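You operate a simulated robot arm through the tools that you are given. There is no shell and no other tool.

You are at the controls of a simulated robot arm. One attempt, no reset.

## Task
Clamp the copper block in the vise between the white and green covers.
Fine: open the vise wider first, hang both covers on its jaws, wind it tight; leave the vise levers and the other blocks.

The check looks at the end state, three seconds after you hand in, the way a careful person would. Anything else that was tipped, shoved, dropped, spilled or broken makes it a failure. Lids that push on must go on centred and level and be pressed home; caps that screw on are set level and turned clockwise until they are tight.

## Robot
A 6-joint arm with a two-finger gripper, fixed in place. Base frame: the origin is on the floor under the middle of its stand, x ahead of it, y to its left, z up. Readings come in cm, rad, newtons and seconds.
It reaches about 120.6 cm from its shoulder. Its first joint turns from -2.897 to 2.897 rad. Payload 2.45 kg.
Tool frame: the origin (TCP) lies between the finger pads and is the grasp point; the fingertips stand 2 cm ahead of it; z points along the fingers, y is the line along which they close. The gripper opens to 14 cm; its body begins 16.8 cm behind the TCP.
Orientation is that of the tool frame in the base frame, as [roll, pitch, yaw] about the fixed x, y, z axes, in that order (R = Rz(yaw) Ry(pitch) Rx(roll)). With the fingers straight down and closing along the base's y, the tool's x points along the base's -x, its y along +y and its z along -z.

## Interface
- The arm moves only by the tool play_rows. Its argument "moves" is a list of rows, each a list of 7 numbers: the opening, from 0 (shut) to 1 (fully open), then the shift along the base's x, y, z in cm, then the turn, a rotation vector about the base's x, y, z in rad. In form: [[jaw, x, y, z, ax, ay, az], ...]. A call has 1 to 20 rows; each row is the pose to reach, as a shift and turn from the pose commanded when the call began. Each row takes 0.2 s and may step no farther than 5 cm and 0.15 rad from the row before; otherwise, or with a gripper value out of range, the whole call is refused. Where a pose cannot be reached the arm comes as near as it can. A force on the tool above 90 N (or 10 N above the force at the start of the call, whichever is more), or a blocked arm, ends the call early, and 0.2 s more pass. Each finger travels about 4.5 cm/s and halts on what it meets, pressing with about 20 N; the grip force reading is that of the motor and also rises with nothing between the fingers. The clock runs only during rows and for 0.2 s after the last one: add rows that repeat a pose to give the fingers time. The reply holds the time, the measured pose of the TCP, the force on the tool along the base axes, the opening and the grip force, in the units named above and with some noise, with the torque about the TCP (base axes, N m) and any sound that the robot's microphone picked up, and new pictures: "views" is both (left out), scene, wrist or none.
- Cameras (640 x 400 px; columns grow to the right, rows downward): "scene" is fixed at [21.99, -49.85, 145.62]; the picture's right is [0.78, -0.63, 0.00], its down [-0.20, -0.24, -0.95] and it looks along [0.60, 0.74, -0.32] (base axes); focal length 332 px, centre (320, 200). "wrist" rides on the gripper at [7.8, 1.1, -20.9] in the tool frame; the picture's right is [-0.14, 0.99, 0.00], its down [-0.92, -0.13, -0.37] and it looks along [-0.36, -0.05, 0.93] (tool axes); focal length 280 px, centre (320, 200). There is no depth. A picture from a camera that has moved, and an enlarged one, comes with that camera's place and axes in the base frame and with its lens.
- close_up(camera, box): a new picture of the part [left, top, right, bottom] of that camera's present view, enlarged. It takes no simulated time.
- close_job(): hands the job in; it is judged then, once.

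Places have to be worked out from the pictures, the camera data and where the tool is seen. Open the gripper and draw the arm clear of the work before you hand the job in, unless the task says otherwise.

The tools are called after "Call:" as name(argument=value, ...) on one line, values as JSON. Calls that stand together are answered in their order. play_rows: Moves the arm, as the interface text tells. Its arguments: {"type":"object","properties":{"moves":{"type":"array"},"views":{"type":"string","enum":["both","scene","wrist","none"]}},"required":["moves"]} The other tools are called the same way: close_up (camera, box) takes an enlarged picture of a part of a camera's view; close_job () hands the job in.

At the start:

```text
t: 0.0
ee_pos: [46.5, 13.36, 132.41]
ee_rot: [3.141, 0.003, 3.141]
contact_force: [-0.2, 0.9, -0.4]
ft_torque: [0.01, 0.02, 0.03]
grip_width: 13.99
grasp_force: 0.1
```

scene: 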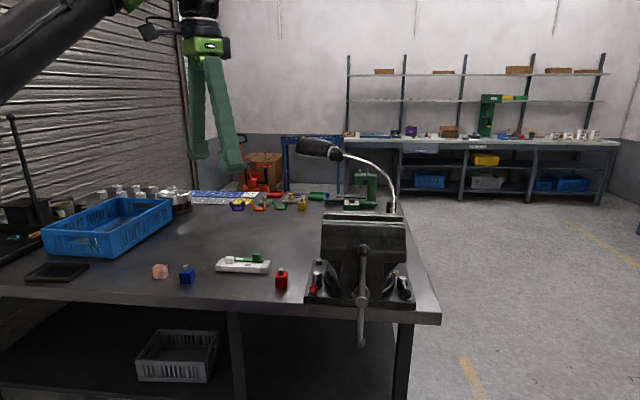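
wrist: 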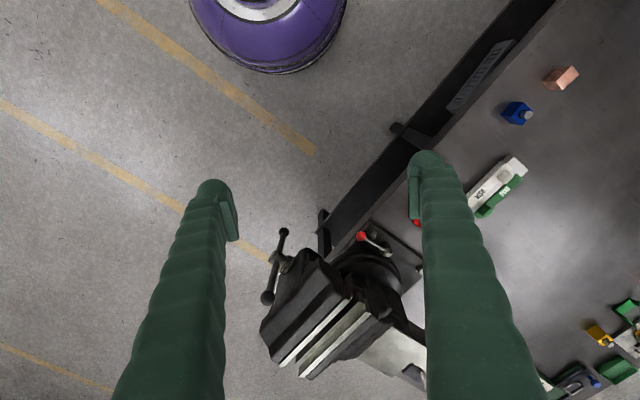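

I'll start by looking closely at the vise, covers and copper block before moving anything.

Call:
close_up(camera="scene", box=[290, 200, 450, 360])

Call:
close_up(camera="scene", box=[140, 230, 300, 310])

Call:
close_up(camera="wrist", box=[240, 200, 440, 400])

Call:
close_up(camera="wrist", box=[440, 50, 600, 230])

```text
2.50 times, centred on (370, 280) of scene
camera zoom: at [21.99, -49.85, 145.62], right [0.78, -0.63, 0.0], down [-0.2, -0.24, -0.95], along [0.6, 0.74, -0.32], focal length 829 px, centre (195, 0)
```

zoom: 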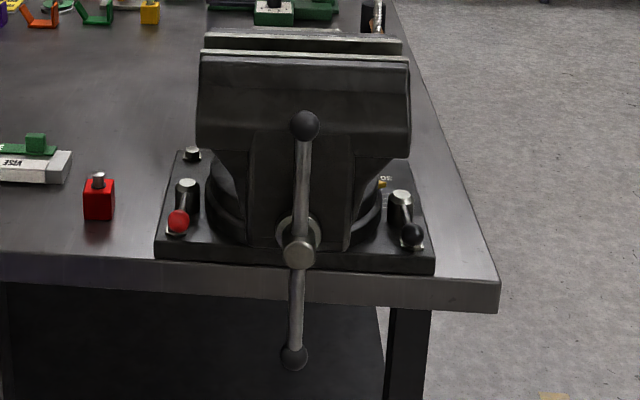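

```text
4.00 times, centred on (220, 270) of scene
camera zoom: at [21.99, -49.85, 145.62], right [0.78, -0.63, 0.0], down [-0.2, -0.24, -0.95], along [0.6, 0.74, -0.32], focal length 1326 px, centre (720, -80)
```

zoom: 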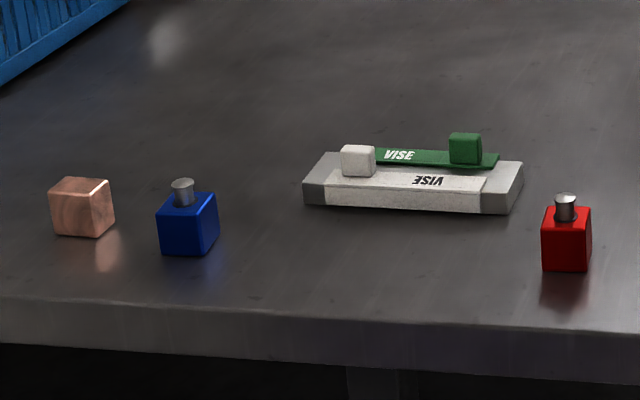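

```text
2.00 times, centred on (340, 300) of wrist
camera zoom: at [38.57, 14.44, 153.15], right [0.14, 0.99, 0.0], down [0.92, -0.13, 0.37], along [0.37, -0.05, -0.93], focal length 561 px, centre (280, 0)
```

zoom: 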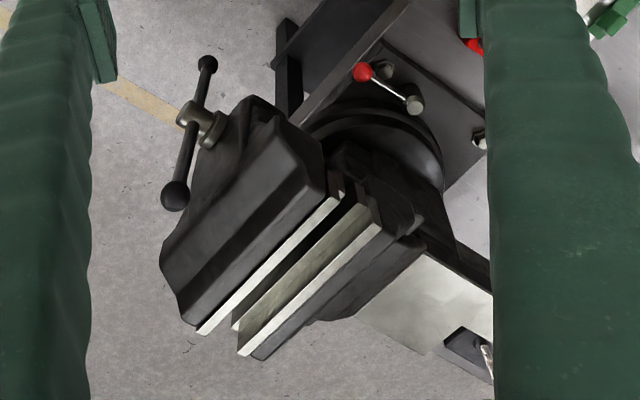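

```text
2.22 times, centred on (520, 140) of wrist
camera zoom: at [38.57, 14.44, 153.15], right [0.14, 0.99, 0.0], down [0.92, -0.13, 0.37], along [0.37, -0.05, -0.93], focal length 623 px, centre (-124, 333)
```

zoom: 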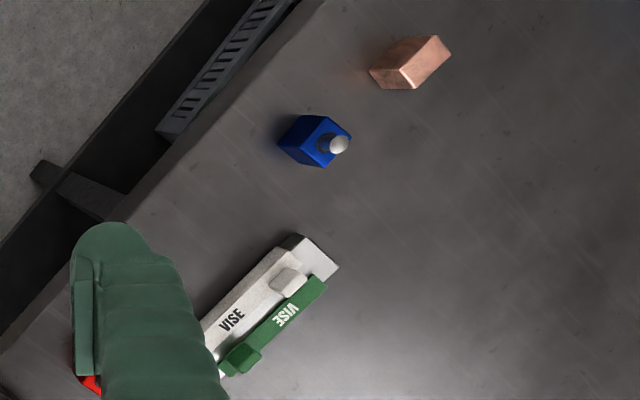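

The vise jaws run at about 45° to my base axes (movable jaw strip from (75,14.5) to (90.6,-1), z≈112), and the handle hub is near (75.4,-0.8,96). The covers look to be near (69,56,83). I'll move the hand over the covers, turned 45°, to get a better view.

Call:
play_rows(moves=[[1, 1.5, 4, -1.5, 0, 0, 0.08], [1, 3, 8, -3, 0, 0, 0.16], [1, 4.5, 12, -4.5, 0, 0, 0.24], [1, 6, 16, -6, 0, 0, 0.32], [1, 7.5, 20, -7.5, 0, 0, 0.4], [1, 9, 24, -9, 0, 0, 0.48], [1, 10.5, 28, -10.5, 0, 0, 0.56], [1, 12, 32, -12, 0, 0, 0.64], [1, 13, 35, -13.5, 0, 0, 0.72], [1, 13.5, 37, -15, 0, 0, 0.785], [1, 13.5, 37, -15, 0, 0, 0.785]], views="both")

```text
t: 2.4
ee_pos: [60.14, 50.43, 117.21]
ee_rot: [3.141, 0.002, -2.357]
contact_force: [0.6, -0.3, -0.5]
ft_torque: [0.02, 0.02, 0.03]
grip_width: 14.0
grasp_force: 0.1
camera wrist: at [53.74, 45.68, 138.08], right [-0.6, 0.8, 0.0], down [0.74, 0.56, 0.37], along [0.29, 0.22, -0.93], focal length 280 px, centre (320, 200)
```

scene: 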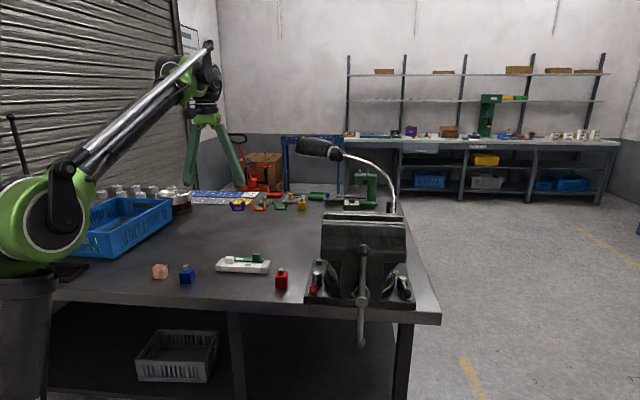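
wrist: 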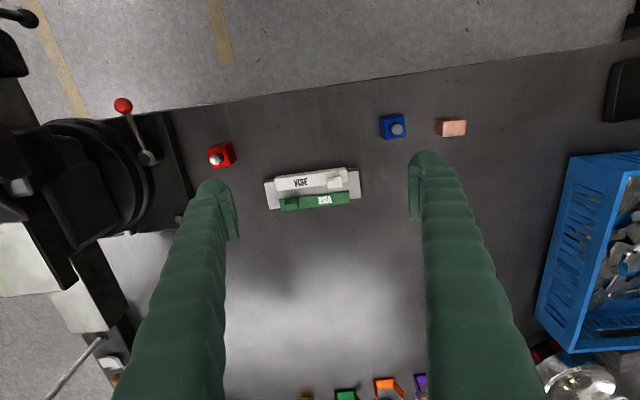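

The covers are now in view near the middle of the wrist picture; I'll enlarge them, the copper block and the vise.

Call:
close_up(camera="wrist", box=[250, 140, 380, 230])

Call:
close_up(camera="wrist", box=[370, 95, 480, 165])

Call:
close_up(camera="scene", box=[205, 245, 285, 285])

Call:
close_up(camera="scene", box=[145, 255, 205, 290])

```text
4.44 times, centred on (315, 185) of wrist
camera zoom: at [53.74, 45.68, 138.08], right [-0.6, 0.8, 0.0], down [0.74, 0.56, 0.37], along [0.29, 0.22, -0.93], focal length 1246 px, centre (342, 267)
```

zoom: 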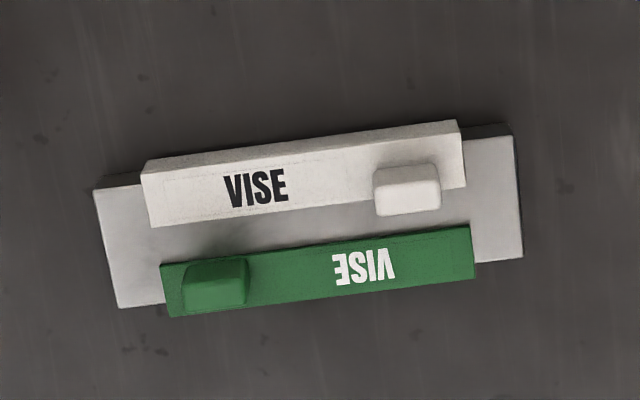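

```text
5.71 times, centred on (425, 130) of wrist
camera zoom: at [53.74, 45.68, 138.08], right [-0.6, 0.8, 0.0], down [0.74, 0.56, 0.37], along [0.29, 0.22, -0.93], focal length 1602 px, centre (-280, 600)
```

zoom: 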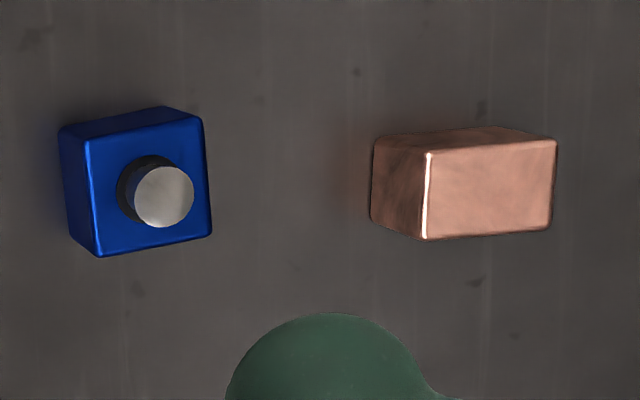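

```text
8.00 times, centred on (245, 265) of scene
camera zoom: at [21.99, -49.85, 145.62], right [0.78, -0.63, 0.0], down [-0.2, -0.24, -0.95], along [0.6, 0.74, -0.32], focal length 2653 px, centre (920, -320)
```

zoom: 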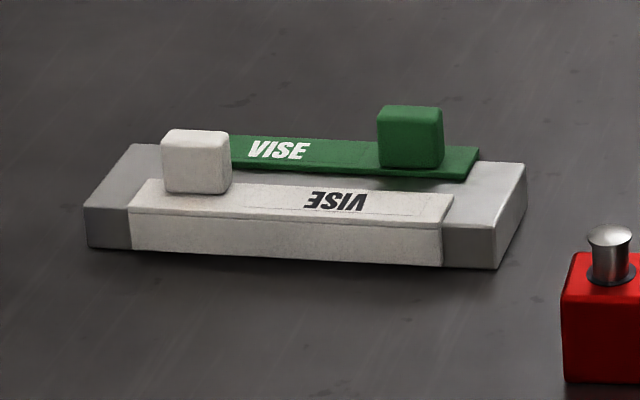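

```text
10.67 times, centred on (175, 272) of scene
camera zoom: at [21.99, -49.85, 145.62], right [0.78, -0.63, 0.0], down [-0.2, -0.24, -0.95], along [0.6, 0.74, -0.32], focal length 3537 px, centre (1867, -573)
```

zoom: 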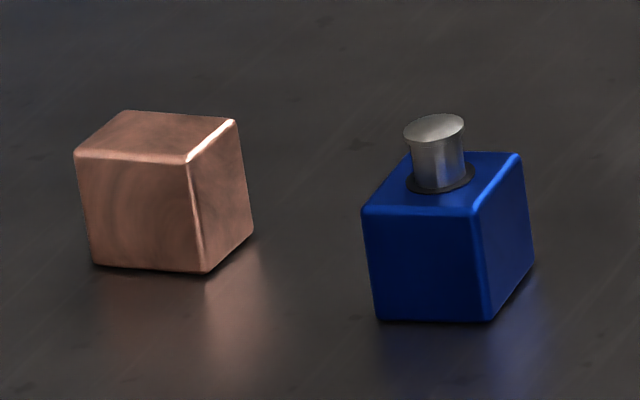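

Each cover is an L: a flange with a cube knob on top, and a vertical plate (white on the -n side, green on the +n side). So green fits the front jaw and white the rear jaw without turning. Next I'll look down into the vise gap from above.

Call:
play_rows(moves=[[1, 0, 0, 4, 0, 0, 0], [1, 0, 0, 8, 0, 0, 0], [1, 2, -2.4, 11, 0, 0, 0], [1, 5, -6, 13, 0, 0, 0], [1, 8, -9.6, 13, 0, 0, 0], [1, 11, -13.2, 13, 0, 0, 0], [1, 14, -16.8, 13, 0, 0, 0], [1, 17, -20.4, 13, 0, 0, 0], [1, 20, -24, 13, 0, 0, 0], [1, 23, -27.6, 13, 0, 0, 0], [1, 26, -31.2, 13, 0, 0, 0], [1, 28, -33.6, 13, 0, 0, 0], [1, 30, -36, 13, 0, 0, 0], [1, 30, -36, 13, 0, 0, 0]], views="both")

```text
refused: row 4 steps farther than a row can; nothing moved
```

One step was slightly too long, so I'll send the same path with shorter steps.

Call:
play_rows(moves=[[1, 0, 0, 4.5, 0, 0, 0], [1, 0, 0, 9, 0, 0, 0], [1, 2, -2.4, 12, 0, 0, 0], [1, 5, -6, 13, 0, 0, 0], [1, 8, -9.6, 13, 0, 0, 0], [1, 11, -13.2, 13, 0, 0, 0], [1, 14, -16.8, 13, 0, 0, 0], [1, 17, -20.4, 13, 0, 0, 0], [1, 20, -24, 13, 0, 0, 0], [1, 23, -27.6, 13, 0, 0, 0], [1, 26, -31.2, 13, 0, 0, 0], [1, 28, -33.6, 13, 0, 0, 0], [1, 30, -36, 13, 0, 0, 0], [1, 30, -36, 13, 0, 0, 0]], views="both")

```text
t: 5.4
ee_pos: [83.47, 13.72, 124.48]
ee_rot: [3.141, 0.003, -2.356]
contact_force: [-0.2, -0.6, -0.1]
ft_torque: [-0.03, -0.01, 0.01]
grip_width: 14.03
grasp_force: 0.1
out of reach, approached as far as the arm can: row 3, 4, 5, 6, 7, 8, 9, 10, 11, 12, 13, 14
camera wrist: at [77.02, 9.0, 145.32], right [-0.6, 0.8, 0.0], down [0.74, 0.56, 0.37], along [0.29, 0.22, -0.93], focal length 280 px, centre (320, 200)
```

scene: 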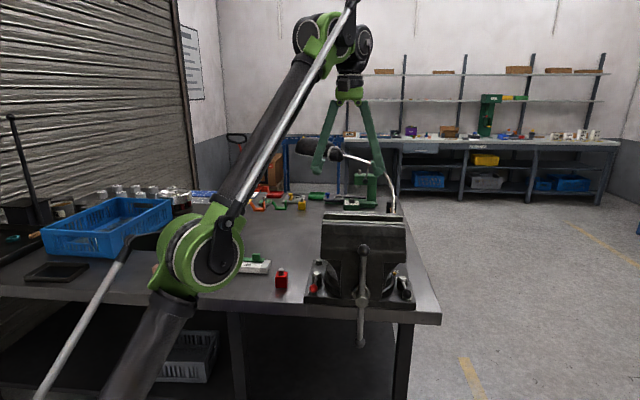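
wrist: 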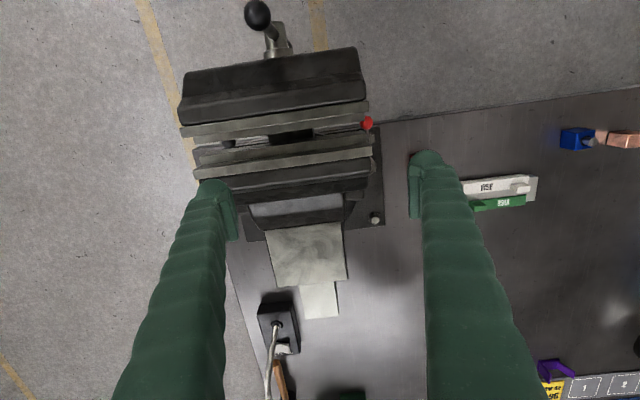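

I'm now nearly above the vise, limited by reach. I'll enlarge the jaw gap and handle in this view.

Call:
close_up(camera="wrist", box=[160, 80, 400, 230])

Call:
close_up(camera="wrist", box=[190, 90, 290, 190])

Call:
close_up(camera="wrist", box=[280, 90, 400, 190])

Call:
close_up(camera="scene", box=[300, 190, 430, 270])

```text
2.67 times, centred on (280, 155) of wrist
camera zoom: at [77.02, 9.0, 145.32], right [-0.6, 0.8, 0.0], down [0.74, 0.56, 0.37], along [0.29, 0.22, -0.93], focal length 748 px, centre (427, 320)
```

zoom: 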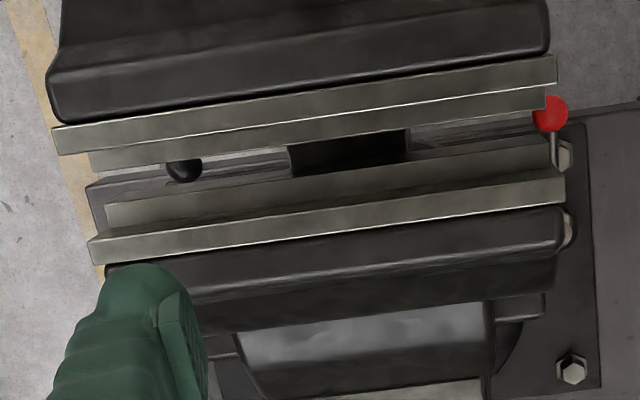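

```text
4.00 times, centred on (240, 140) of wrist
camera zoom: at [77.02, 9.0, 145.32], right [-0.6, 0.8, 0.0], down [0.74, 0.56, 0.37], along [0.29, 0.22, -0.93], focal length 1122 px, centre (640, 440)
```

zoom: 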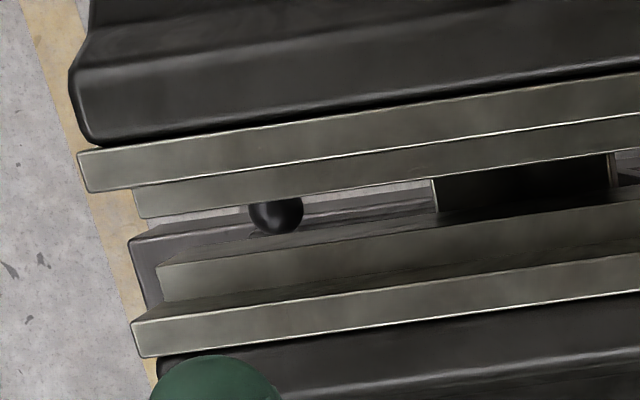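

```text
4.00 times, centred on (340, 140) of wrist
camera zoom: at [77.02, 9.0, 145.32], right [-0.6, 0.8, 0.0], down [0.74, 0.56, 0.37], along [0.29, 0.22, -0.93], focal length 1122 px, centre (240, 440)
```

zoom: 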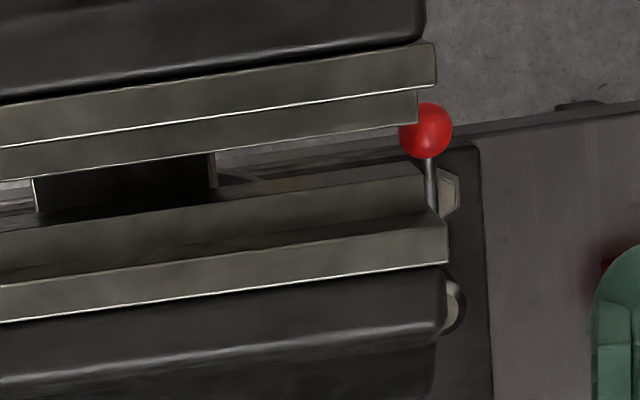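

```text
4.92 times, centred on (365, 230) of scene
camera zoom: at [21.99, -49.85, 145.62], right [0.78, -0.63, 0.0], down [-0.2, -0.24, -0.95], along [0.6, 0.74, -0.32], focal length 1633 px, centre (98, 52)
```

zoom: 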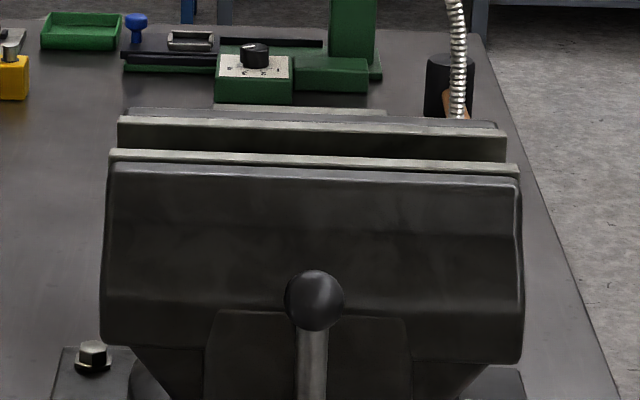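

The gap between the jaw plates is about 4 cm, and each jaw has a lower ledge roughly 2.7 cm below its top where the block can rest. My last target was out of reach, so I'll back off a little and see what the commanded pose refers to.

Call:
play_rows(moves=[[1, -3, -2, 0, 0, 0, 0], [1, -6, -5, 0, 0, 0, 0], [1, -9, -8, 0, 0, 0, 0], [1, -12, -11, 0, 0, 0, 0], [1, -12, -11, 0, 0, 0, 0]], views="none")

```text
t: 6.6
ee_pos: [71.15, 2.89, 124.3]
ee_rot: [3.141, 0.002, -2.356]
contact_force: [0.0, 0.8, -0.1]
ft_torque: [-0.01, 0.0, 0.0]
grip_width: 13.99
grasp_force: 0.0
```

The shifts count from the pose actually reached. Now I'll go to the handle side of the vise (about n=40, z=120) and pitch the hand until the fingers point horizontally along the screw axis, closing them on the way.

Call:
play_rows(moves=[[0.5, -1.3, -3.2, -1, 0.099, -0.099, 0], [0, -2.6, -6.4, -2, 0.198, -0.198, 0], [0, -3.9, -9.6, -3, 0.297, -0.297, 0], [0, -5.1, -12.9, -4.3, 0.396, -0.396, 0], [0, -5.1, -12.9, -4.3, 0.495, -0.495, 0], [0, -5.1, -12.9, -4.3, 0.594, -0.594, 0], [0, -5.1, -12.9, -4.3, 0.693, -0.693, 0], [0, -5.1, -12.9, -4.3, 0.792, -0.792, 0], [0, -5.1, -12.9, -4.3, 0.891, -0.891, 0], [0, -5.1, -12.9, -4.3, 0.99, -0.99, 0], [0, -5.1, -12.9, -4.3, 1.089, -1.089, 0], [0, -5.1, -12.9, -4.3, 1.11, -1.11, 0], [0, -5.1, -12.9, -4.3, 1.11, -1.11, 0]], views="both")

```text
t: 9.4
ee_pos: [65.85, -10.23, 120.08]
ee_rot: [0.158, 1.569, 0.944]
contact_force: [0.0, 0.2, 0.3]
ft_torque: [0.0, 0.02, 0.01]
grip_width: 0.01
grasp_force: 20.0
camera wrist: at [50.22, -24.21, 112.22], right [-0.7, 0.7, 0.14], down [-0.17, -0.35, 0.92], along [0.69, 0.62, 0.37], focal length 280 px, centre (320, 200)
```

scene: 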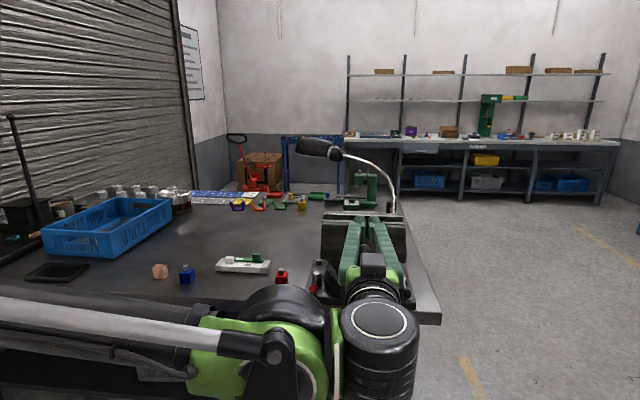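
wrist: 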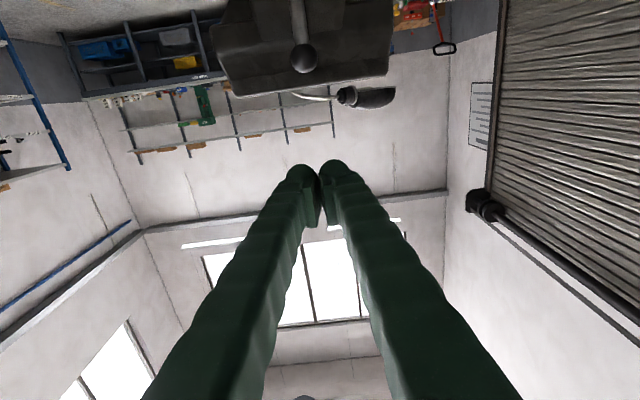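

The fingers now point along the screw axis, and the top ball of the handle reads as u≈54, z≈109, n≈52.7. I'll bring the closed fingers in on the right side of the upper bar, stopping just short of the jaw body.

Call:
play_rows(moves=[[0, 1.66, -1.66, -4, 0, 0, 0], [0, 3.5, -3.5, -8, 0, 0, 0], [0, 3.5, -3.5, -12, 0, 0, 0], [0, 3.5, -3.5, -15.6, 0, 0, 0], [0, 6.3, -0.7, -15.6, 0, 0, 0], [0, 9.1, 2.1, -15.6, 0, 0, 0], [0, 11.2, 4.2, -15.6, 0, 0, 0], [0, 12.1, 5.1, -15.6, 0, 0, 0], [0, 12.1, 5.1, -15.6, 0, 0, 0]], views="both")

```text
t: 11.4
ee_pos: [77.92, -5.1, 104.58]
ee_rot: [-2.384, 1.57, -1.596]
contact_force: [-0.5, -0.7, -0.4]
ft_torque: [0.0, 0.04, -0.02]
grip_width: 0.01
grasp_force: 20.1
camera wrist: at [62.23, -19.09, 96.7], right [-0.7, 0.7, 0.14], down [-0.17, -0.35, 0.92], along [0.69, 0.62, 0.37], focal length 280 px, centre (320, 200)
```

scene: 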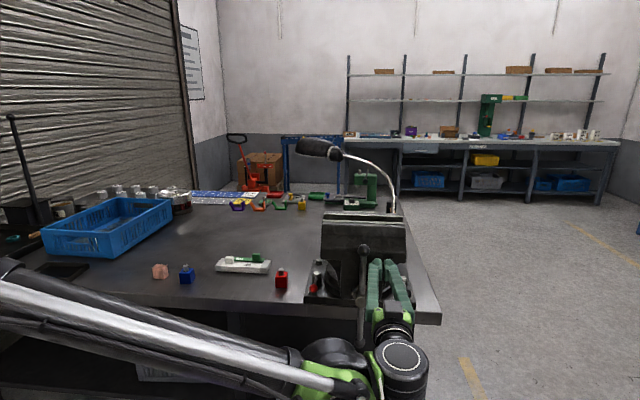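
wrist: 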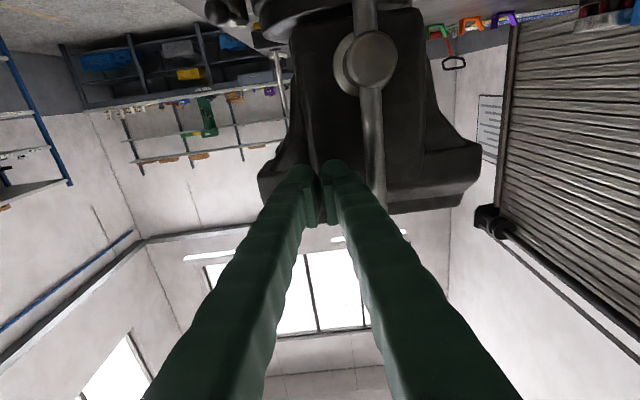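

The fingers sit just right of the bar with the hub at about u=53.7, z=95.6. I'll push the upper end left (counter-clockwise seen from the front) along an arc of about 10 cm radius, watching the force and whether the jaw opens.

Call:
play_rows(moves=[[0, -1.39, 1.39, 0.84, 0, 0, 0], [0, -2.81, 2.81, 1.25, 0, 0, 0], [0, -4.26, 4.26, 1.25, 0, 0, 0], [0, -5.69, 5.69, 0.84, 0, 0, 0], [0, -7.03, 7.03, 0.04, 0, 0, 0], [0, -8.23, 8.23, -1.12, 0, 0, 0], [0, -9.24, 9.24, -2.6, 0, 0, 0]], views="both")

```text
t: 13.0
ee_pos: [68.74, 4.19, 101.99]
ee_rot: [0.529, 1.57, 1.318]
contact_force: [0.9, -0.7, 2.2]
ft_torque: [0.01, 0.0, 0.01]
grip_width: 0.01
grasp_force: 20.4
camera wrist: at [53.09, -9.75, 94.07], right [-0.7, 0.7, 0.14], down [-0.17, -0.35, 0.92], along [0.69, 0.62, 0.37], focal length 280 px, centre (320, 200)
```

scene: 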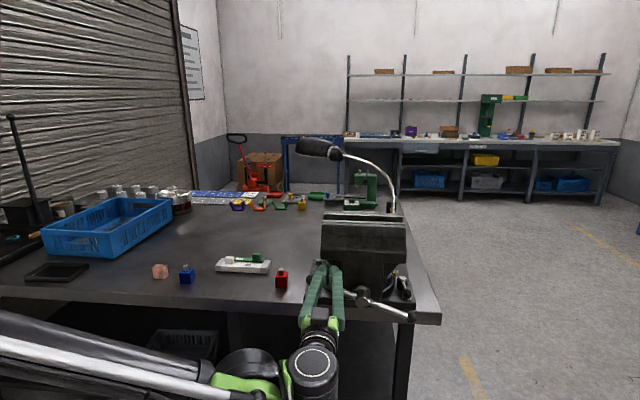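
wrist: 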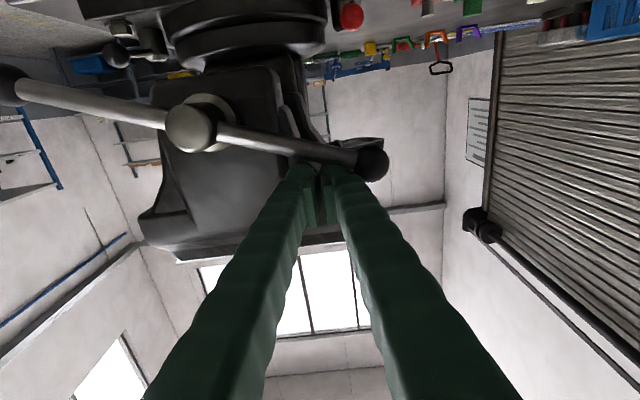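

The handle turned with almost no force. I'll compare the jaw gap in the scene camera with the earlier close-up to see how far this part-turn moved the jaw.

Call:
close_up(camera="scene", box=[300, 190, 430, 270])

Call:
close_up(camera="scene", box=[290, 240, 450, 340])

```text
4.92 times, centred on (365, 230) of scene
camera zoom: at [21.99, -49.85, 145.62], right [0.78, -0.63, 0.0], down [-0.2, -0.24, -0.95], along [0.6, 0.74, -0.32], focal length 1633 px, centre (98, 52)
```

zoom: 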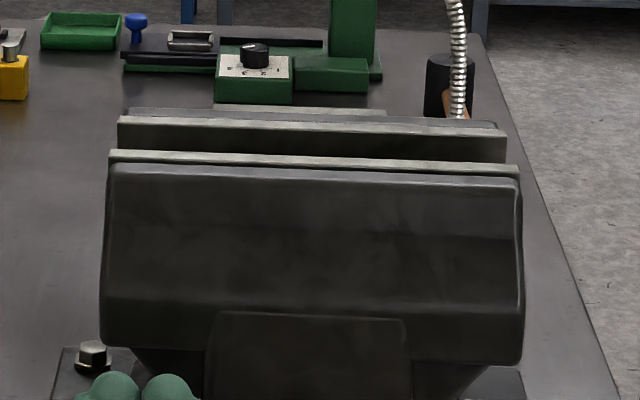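

```text
4.00 times, centred on (370, 290) of scene
camera zoom: at [21.99, -49.85, 145.62], right [0.78, -0.63, 0.0], down [-0.2, -0.24, -0.95], along [0.6, 0.74, -0.32], focal length 1326 px, centre (120, -160)
```

zoom: 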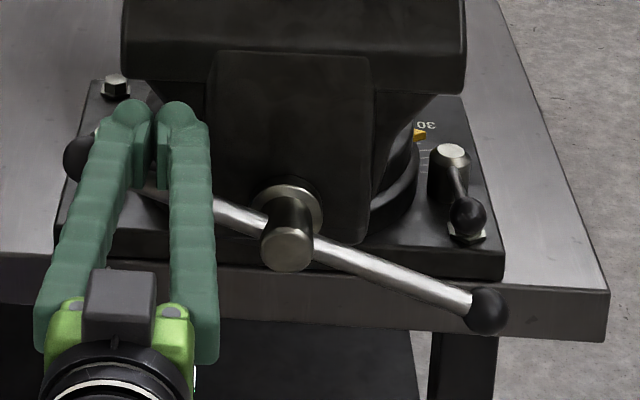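

The handle is at roughly 75°, with no visible jaw change yet for that little rotation. I'll keep going counter-clockwise around the lower half of the circle with about a 9.5 cm radius.

Call:
play_rows(moves=[[0, -0.6, 0.6, -1.86, 0, 0, 0], [0, -0.91, 0.91, -3.81, 0, 0, 0], [0, -1.0, 1.0, -5.73, 0, 0, 0], [0, -0.96, 0.96, -7.62, 0, 0, 0], [0, -0.66, 0.66, -9.47, 0, 0, 0], [0, -0.1, 0.1, -11.2, 0, 0, 0], [0, 0.69, -0.69, -12.73, 0, 0, 0], [0, 1.68, -1.68, -14.01, 0, 0, 0], [0, 2.83, -2.83, -14.99, 0, 0, 0], [0, 4.09, -4.09, -15.62, 0, 0, 0], [0, 5.42, -5.42, -15.89, 0, 0, 0], [0, 6.76, -6.76, -15.78, 0, 0, 0], [0, 8.05, -8.05, -15.3, 0, 0, 0], [0, 9.26, -9.26, -14.46, 0, 0, 0], [0, 10.32, -10.32, -13.3, 0, 0, 0], [0, 11.19, -11.19, -11.86, 0, 0, 0], [0, 11.85, -11.85, -10.21, 0, 0, 0], [0, 12.27, -12.27, -8.4, 0, 0, 0], [0, 12.42, -12.42, -6.52, 0, 0, 0], [0, 12.3, -12.3, -4.63, 0, 0, 0]], views="both")

Call:
close_up(camera="scene", box=[300, 190, 430, 270])

```text
t: 17.2
ee_pos: [81.13, -8.32, 97.43]
ee_rot: [-2.455, 1.569, -1.67]
contact_force: [0.5, -0.3, -0.9]
ft_torque: [-0.02, -0.02, 0.0]
grip_width: 0.02
grasp_force: 29.6
camera wrist: at [65.44, -22.32, 89.41], right [-0.7, 0.7, 0.14], down [-0.17, -0.35, 0.92], along [0.69, 0.62, 0.37], focal length 280 px, centre (320, 200)
```

scene: 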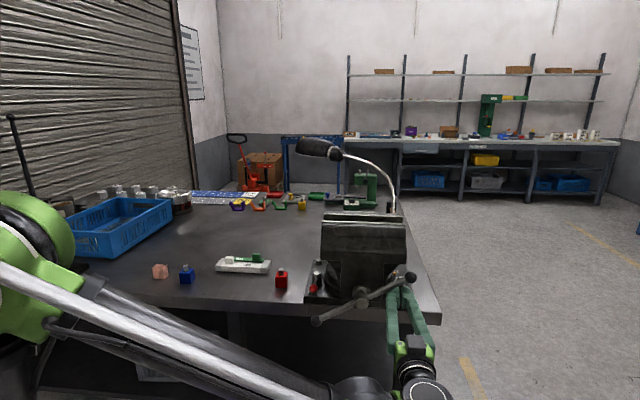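
wrist: 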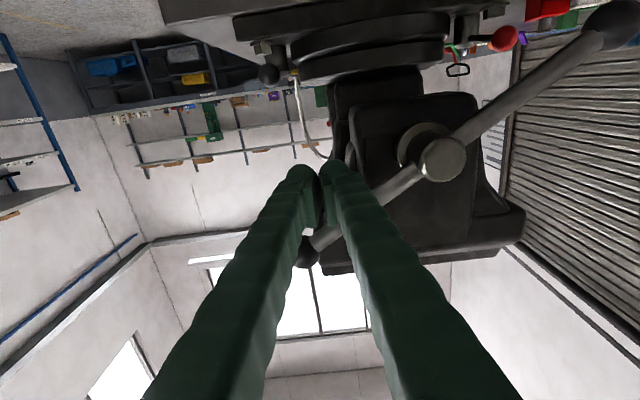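

```text
4.92 times, centred on (365, 230) of scene
camera zoom: at [21.99, -49.85, 145.62], right [0.78, -0.63, 0.0], down [-0.2, -0.24, -0.95], along [0.6, 0.74, -0.32], focal length 1633 px, centre (98, 52)
```

zoom: 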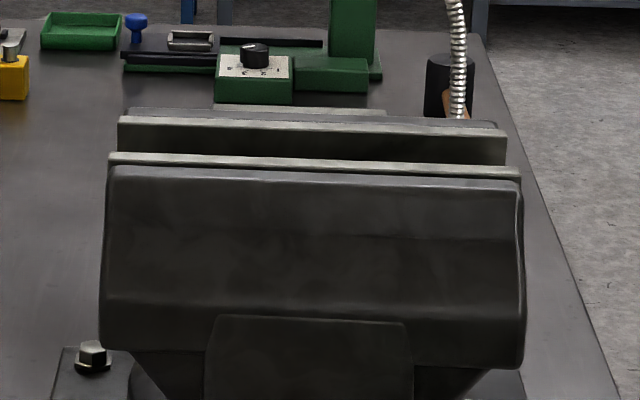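

About 290° of turn opened the jaw by roughly 0.45 cm, so the pitch is about 0.55 cm per turn. I'll make one more turn the same way, easing back slightly in n as the handle comes out.

Call:
play_rows(moves=[[0, -0.68, 0.65, 2.68, 0, 0, 0], [0, -1.89, 1.83, 4.96, 0, 0, 0], [0, -3.52, 3.44, 6.64, 0, 0, 0], [0, -5.43, 5.32, 7.57, 0, 0, 0], [0, -7.45, 7.31, 7.67, 0, 0, 0], [0, -9.4, 9.24, 6.92, 0, 0, 0], [0, -11.11, 10.91, 5.39, 0, 0, 0], [0, -12.42, 12.2, 3.23, 0, 0, 0], [0, -13.23, 12.98, 0.62, 0, 0, 0], [0, -13.45, 13.17, -2.21, 0, 0, 0], [0, -13.07, 12.76, -4.99, 0, 0, 0], [0, -12.13, 11.8, -7.49, 0, 0, 0], [0, -10.71, 10.35, -9.48, 0, 0, 0], [0, -8.94, 8.54, -10.77, 0, 0, 0], [0, -6.98, 6.56, -11.27, 0, 0, 0], [0, -5.0, 4.55, -10.91, 0, 0, 0], [0, -3.18, 2.7, -9.74, 0, 0, 0], [0, -1.7, 1.19, -7.86, 0, 0, 0], [0, -0.66, 0.13, -5.43, 0, 0, 0], [0, -0.19, -0.37, -2.68, 0, 0, 0]], views="both")

Call:
close_up(camera="scene", box=[300, 190, 430, 270])

```text
t: 21.4
ee_pos: [80.86, -8.52, 94.68]
ee_rot: [-1.979, 1.57, -1.193]
contact_force: [1.0, 1.6, -2.8]
ft_torque: [-0.08, 0.04, -0.03]
grip_width: 0.0
grasp_force: 29.8
camera wrist: at [65.33, -22.5, 86.82], right [-0.7, 0.7, 0.14], down [-0.17, -0.35, 0.92], along [0.69, 0.62, 0.37], focal length 280 px, centre (320, 200)
```

scene: 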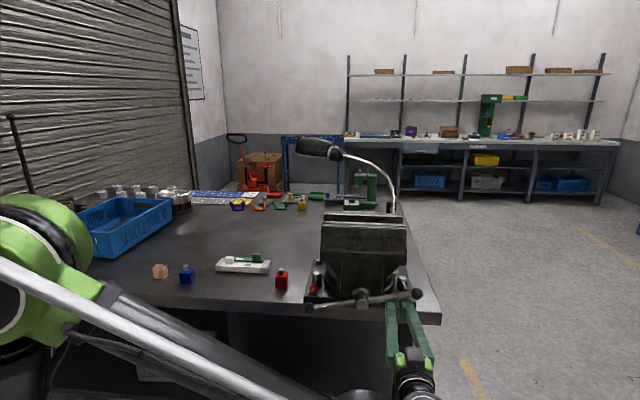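
wrist: 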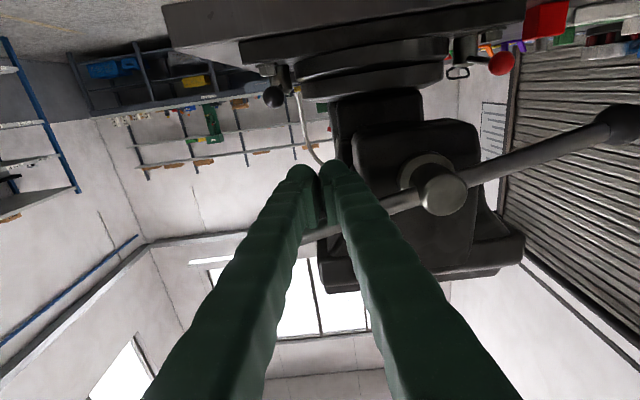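

```text
4.92 times, centred on (365, 230) of scene
camera zoom: at [21.99, -49.85, 145.62], right [0.78, -0.63, 0.0], down [-0.2, -0.24, -0.95], along [0.6, 0.74, -0.32], focal length 1633 px, centre (98, 52)
```

zoom: 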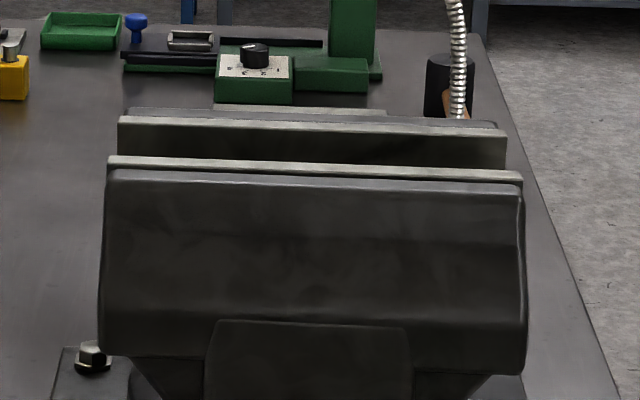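

The gap is now about 5 cm and the handle is nearly horizontal. I'll back off from the handle, rise, and turn the fingers down again.

Call:
play_rows(moves=[[0, -3.5, -3.5, 0, 0, 0, 0], [0, -7, -7, 0, 0, 0, 0], [0, -10.5, -10.5, 0, 0, 0, 0], [0, -10.5, -10.5, 5, -0.1, 0.1, 0], [0, -11, -10.5, 9.9, -0.2, 0.2, 0], [0, -12, -10, 14.7, -0.3, 0.3, 0], [0, -13, -8, 19, -0.4, 0.4, 0], [0, -14, -5, 22.5, -0.5, 0.5, 0], [0, -15, -1.5, 25, -0.6, 0.6, 0], [0, -16, 2.5, 26, -0.7, 0.7, 0], [0, -17, 6.8, 26, -0.8, 0.8, 0], [0, -18, 11.5, 26, -0.9, 0.9, 0], [0, -19, 16.3, 26, -1.0, 1.0, 0], [0, -20, 21.1, 26, -1.1, 1.1, 0], [0, -20.5, 26, 26, -1.11, 1.11, 0], [0.3, -20.5, 31, 26, -1.11, 1.11, 0], [0.5, -20, 35.9, 26, -1.11, 1.11, 0], [0.6, -19.5, 40.8, 25, -1.11, 1.11, 0], [0.6, -19, 45.6, 24, -1.11, 1.11, 0], [0.6, -18, 50, 22, -1.11, 1.11, 0]], views="both")

```text
refused: row 18 steps farther than a row can; nothing moved
```

Row 18 was just over the limit; I'll trim it and resend.

Call:
play_rows(moves=[[0, -3.5, -3.5, 0, 0, 0, 0], [0, -7, -7, 0, 0, 0, 0], [0, -10.5, -10.5, 0, 0, 0, 0], [0, -10.5, -10.5, 4.9, -0.1, 0.1, 0], [0, -11, -10.5, 9.7, -0.2, 0.2, 0], [0, -12, -10, 14.4, -0.3, 0.3, 0], [0, -13, -8, 18.6, -0.4, 0.4, 0], [0, -14, -5, 22.2, -0.5, 0.5, 0], [0, -15, -1.5, 25, -0.6, 0.6, 0], [0, -16, 2.5, 26, -0.7, 0.7, 0], [0, -17, 6.8, 26, -0.8, 0.8, 0], [0, -18, 11.4, 26, -0.9, 0.9, 0], [0, -19, 16.1, 26, -1.0, 1.0, 0], [0, -20, 20.8, 26, -1.1, 1.1, 0], [0, -20.5, 25.6, 26, -1.11, 1.11, 0], [0.3, -20.5, 30.4, 26, -1.11, 1.11, 0], [0.5, -20, 35.1, 26, -1.11, 1.11, 0], [0.6, -19.5, 39.8, 25, -1.11, 1.11, 0], [0.6, -19, 44.4, 24, -1.11, 1.11, 0], [0.6, -18, 48.5, 22, -1.11, 1.11, 0]], views="both")

```text
t: 25.6
ee_pos: [62.64, 39.73, 116.75]
ee_rot: [3.141, 0.003, -2.357]
contact_force: [0.7, -0.7, 0.5]
ft_torque: [0.1, -0.07, -0.03]
grip_width: 8.39
grasp_force: 0.0
camera wrist: at [56.37, 35.0, 137.48], right [-0.6, 0.8, 0.0], down [0.74, 0.56, 0.37], along [0.29, 0.22, -0.93], focal length 280 px, centre (320, 200)
```

scene: 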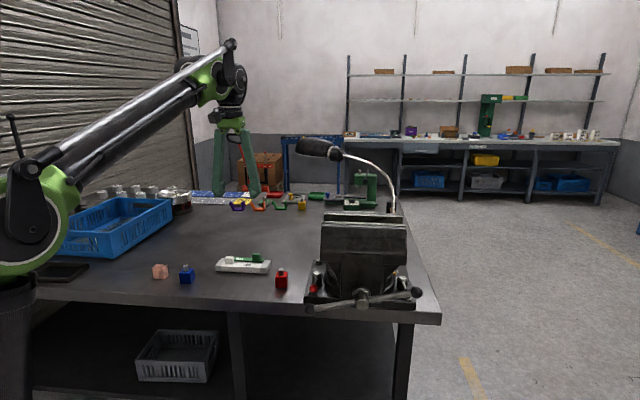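
wrist: 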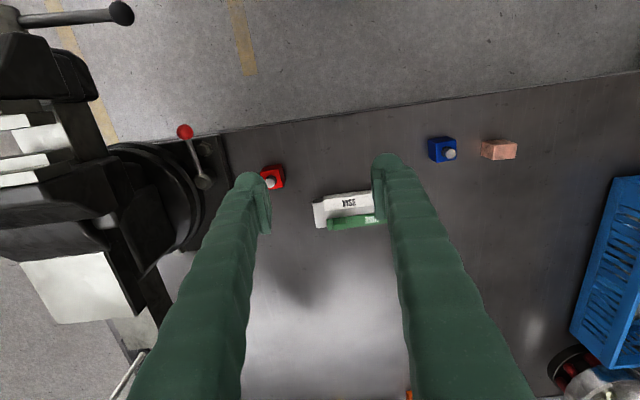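

The hand points down again. I'll hover over my estimate of the white knob (65.8, 58.4) at z≈100, fully open, to refine its position.

Call:
play_rows(moves=[[0.8, 0.5, 3.1, -2.8, 0, 0, 0], [1, 1.0, 6.2, -5.6, 0, 0, 0], [1, 1.5, 9.3, -8.4, 0, 0, 0], [1, 2.1, 12.5, -11.2, 0, 0, 0], [1, 2.6, 15.6, -14, 0, 0, 0], [1, 3.1, 18.7, -16.7, 0, 0, 0], [1, 3.1, 18.7, -16.7, 0, 0, 0]], views="wrist")

Call:
close_up(camera="wrist", box=[240, 120, 400, 220])

```text
t: 27.2
ee_pos: [65.84, 58.65, 100.02]
ee_rot: [-3.141, 0.001, -2.355]
contact_force: [0.1, -0.4, -0.5]
ft_torque: [0.01, -0.02, 0.04]
grip_width: 14.0
grasp_force: 0.1
camera wrist: at [59.41, 53.99, 120.85], right [-0.6, 0.8, 0.0], down [0.74, 0.56, 0.37], along [0.29, 0.22, -0.93], focal length 280 px, centre (320, 200)
```

wrist: 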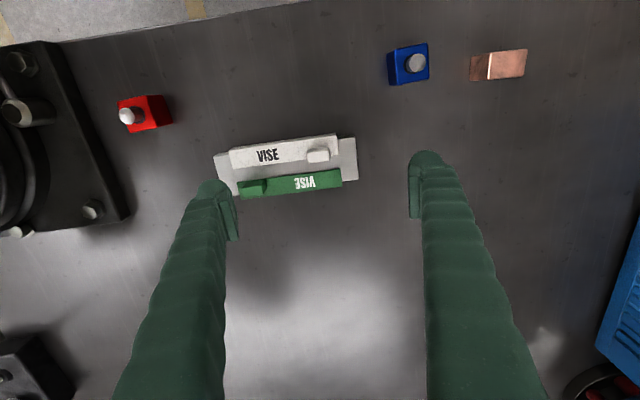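

```text
4.00 times, centred on (320, 170) of wrist
camera zoom: at [59.41, 53.99, 120.85], right [-0.6, 0.8, 0.0], down [0.74, 0.56, 0.37], along [0.29, 0.22, -0.93], focal length 1122 px, centre (320, 320)
```

zoom: 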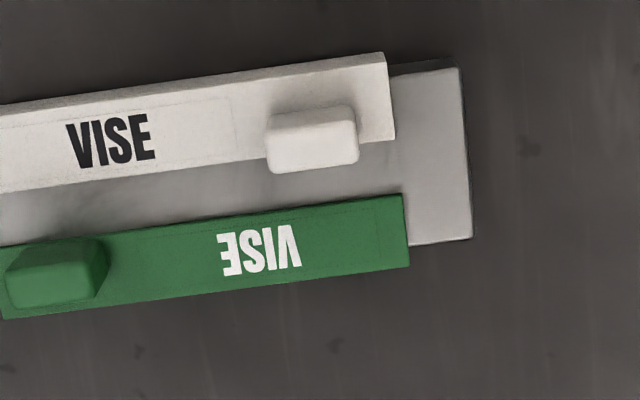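

The white knob centre computes to n≈87.9, u≈5.1, right under the TCP. I'll narrow the gripper and come down to z≈90, then compare fingertip and knob heights in the scene view.

Call:
play_rows(moves=[[0.7, 0, 0, -3, 0, 0, 0], [0.45, 0, 0, -6, 0, 0, 0], [0.45, 0, 0, -9, 0, 0, 0], [0.45, 0, 0, -10, 0, 0, 0], [0.45, 0, 0, -10, 0, 0, 0]], views="both")

Call:
close_up(camera="scene", box=[205, 225, 285, 275])

Call:
close_up(camera="wrist", box=[240, 120, 400, 220])

```text
t: 28.4
ee_pos: [66.01, 58.63, 89.84]
ee_rot: [3.141, 0.003, -2.357]
contact_force: [0.6, -0.4, 0.1]
ft_torque: [0.03, -0.03, -0.01]
grip_width: 6.3
grasp_force: 0.2
camera wrist: at [59.51, 53.94, 110.63], right [-0.6, 0.8, 0.0], down [0.74, 0.56, 0.37], along [0.29, 0.22, -0.93], focal length 280 px, centre (320, 200)
```

scene: 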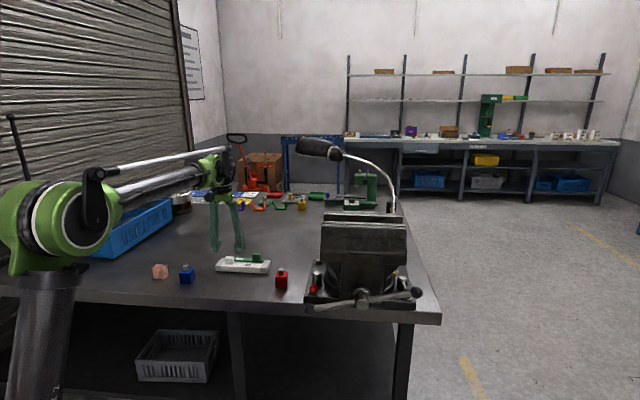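
wrist: 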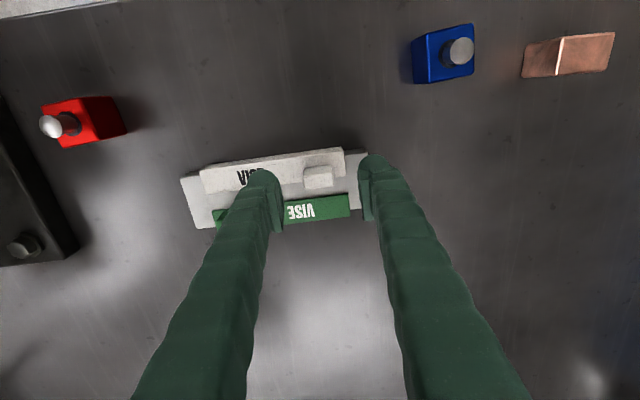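

```text
8.00 times, centred on (245, 250) of scene
camera zoom: at [21.99, -49.85, 145.62], right [0.78, -0.63, 0.0], down [-0.2, -0.24, -0.95], along [0.6, 0.74, -0.32], focal length 2653 px, centre (920, -200)
```

zoom: 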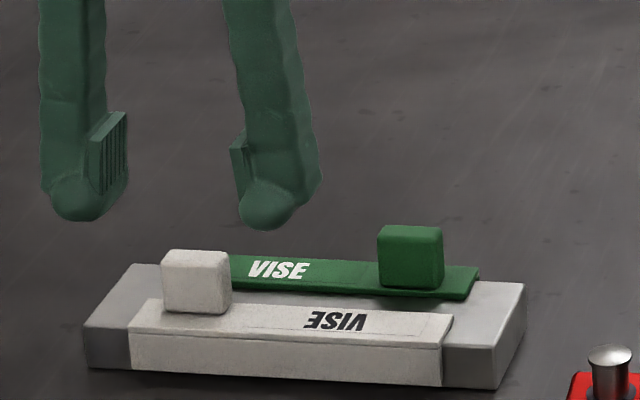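

```text
4.00 times, centred on (320, 170) of wrist
camera zoom: at [59.51, 53.94, 110.63], right [-0.6, 0.8, 0.0], down [0.74, 0.56, 0.37], along [0.29, 0.22, -0.93], focal length 1122 px, centre (320, 320)
```

zoom: 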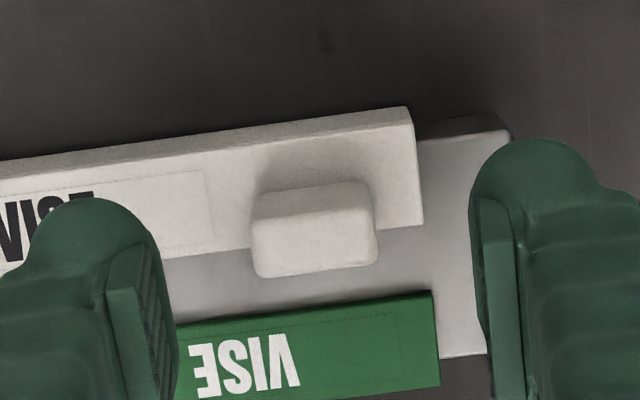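

The fingertips straddle the white knob, whose top I judge at z≈86.2 with the flange at about 83.9. I'll lower to TCP z≈86.3 so the tips stay just above the flange, then check.

Call:
play_rows(moves=[[0.4, -0.05, -0.05, -1.2, 0, 0, 0], [0.38, -0.05, -0.05, -2.4, 0, 0, 0], [0.38, -0.05, -0.05, -3.1, 0, 0, 0], [0.38, -0.05, -0.05, -3.5, 0, 0, 0], [0.38, -0.05, -0.05, -3.5, 0, 0, 0]], views="none")

Call:
close_up(camera="scene", box=[205, 235, 285, 285])

Call:
close_up(camera="wrist", box=[240, 140, 400, 240])

```text
t: 29.6
ee_pos: [65.93, 58.58, 86.45]
ee_rot: [-3.14, 0.001, -2.356]
contact_force: [-0.4, -0.1, 0.7]
ft_torque: [0.02, -0.01, -0.01]
grip_width: 5.32
grasp_force: 0.0
```

```text
8.00 times, centred on (245, 260) of scene
camera zoom: at [21.99, -49.85, 145.62], right [0.78, -0.63, 0.0], down [-0.2, -0.24, -0.95], along [0.6, 0.74, -0.32], focal length 2653 px, centre (920, -280)
```

zoom: 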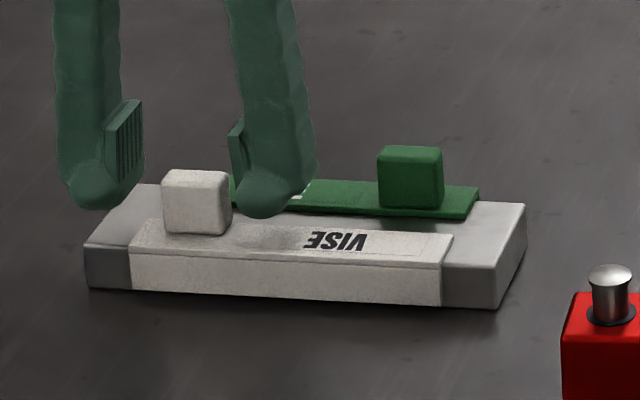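

```text
4.00 times, centred on (320, 190) of wrist
camera zoom: at [59.49, 53.87, 107.17], right [-0.6, 0.8, 0.0], down [0.74, 0.56, 0.37], along [0.29, 0.22, -0.93], focal length 1122 px, centre (320, 240)
```

zoom: 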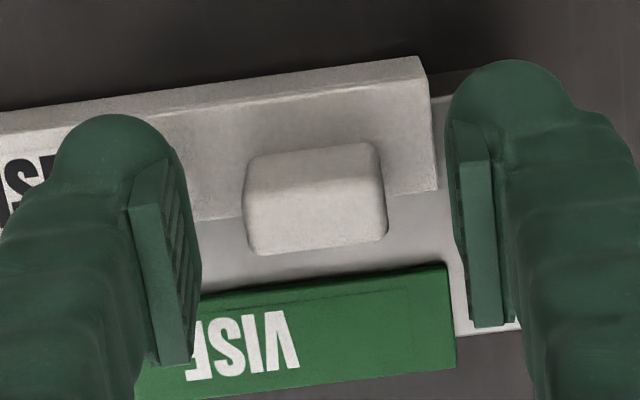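

The tips are still about 0.9 cm above the flange and the knob is centred between the pads. I'll lower 0.6 cm more and close on the knob.

Call:
play_rows(moves=[[0.38, 0, 0, -0.3, 0, 0, 0], [0.38, 0, 0, -0.6, 0, 0, 0], [0.38, 0, 0, -0.6, 0, 0, 0], [0.1, 0, 0, -0.6, 0, 0, 0], [0.1, 0, 0, -0.6, 0, 0, 0], [0.1, 0, 0, -0.6, 0, 0, 0], [0.1, 0, 0, -0.6, 0, 0, 0]], views="none")

Call:
close_up(camera="scene", box=[205, 235, 285, 285])

Call:
close_up(camera="wrist", box=[240, 140, 400, 240])

```text
t: 31.2
ee_pos: [65.87, 58.66, 85.8]
ee_rot: [-3.141, 0.002, -2.354]
contact_force: [0.0, 0.2, 0.2]
ft_torque: [-0.02, -0.01, 0.01]
grip_width: 2.88
grasp_force: 20.2
```

```text
8.00 times, centred on (245, 260) of scene
camera zoom: at [21.99, -49.85, 145.62], right [0.78, -0.63, 0.0], down [-0.2, -0.24, -0.95], along [0.6, 0.74, -0.32], focal length 2653 px, centre (920, -280)
```

zoom: 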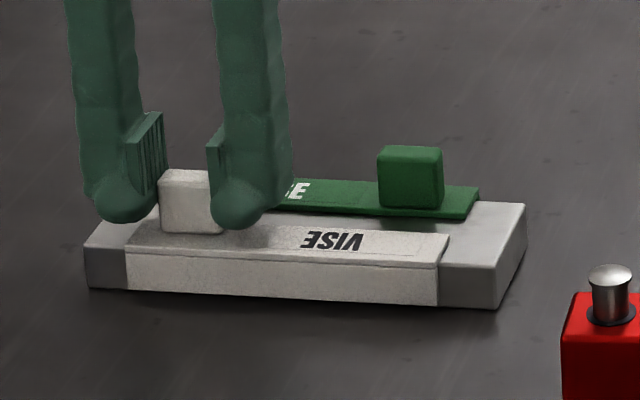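

```text
4.00 times, centred on (320, 190) of wrist
camera zoom: at [59.45, 53.88, 106.62], right [-0.6, 0.8, 0.0], down [0.74, 0.56, 0.37], along [0.29, 0.22, -0.93], focal length 1122 px, centre (320, 240)
```

zoom: 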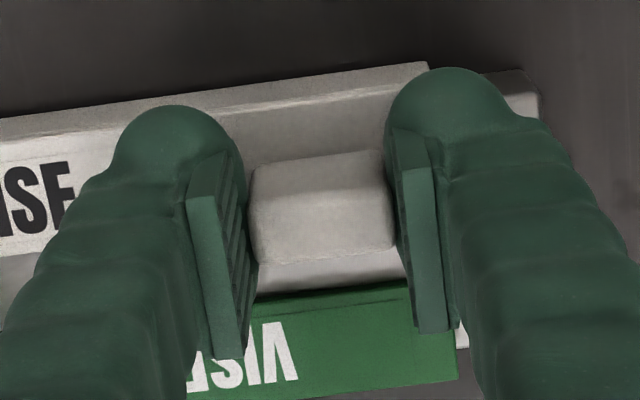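

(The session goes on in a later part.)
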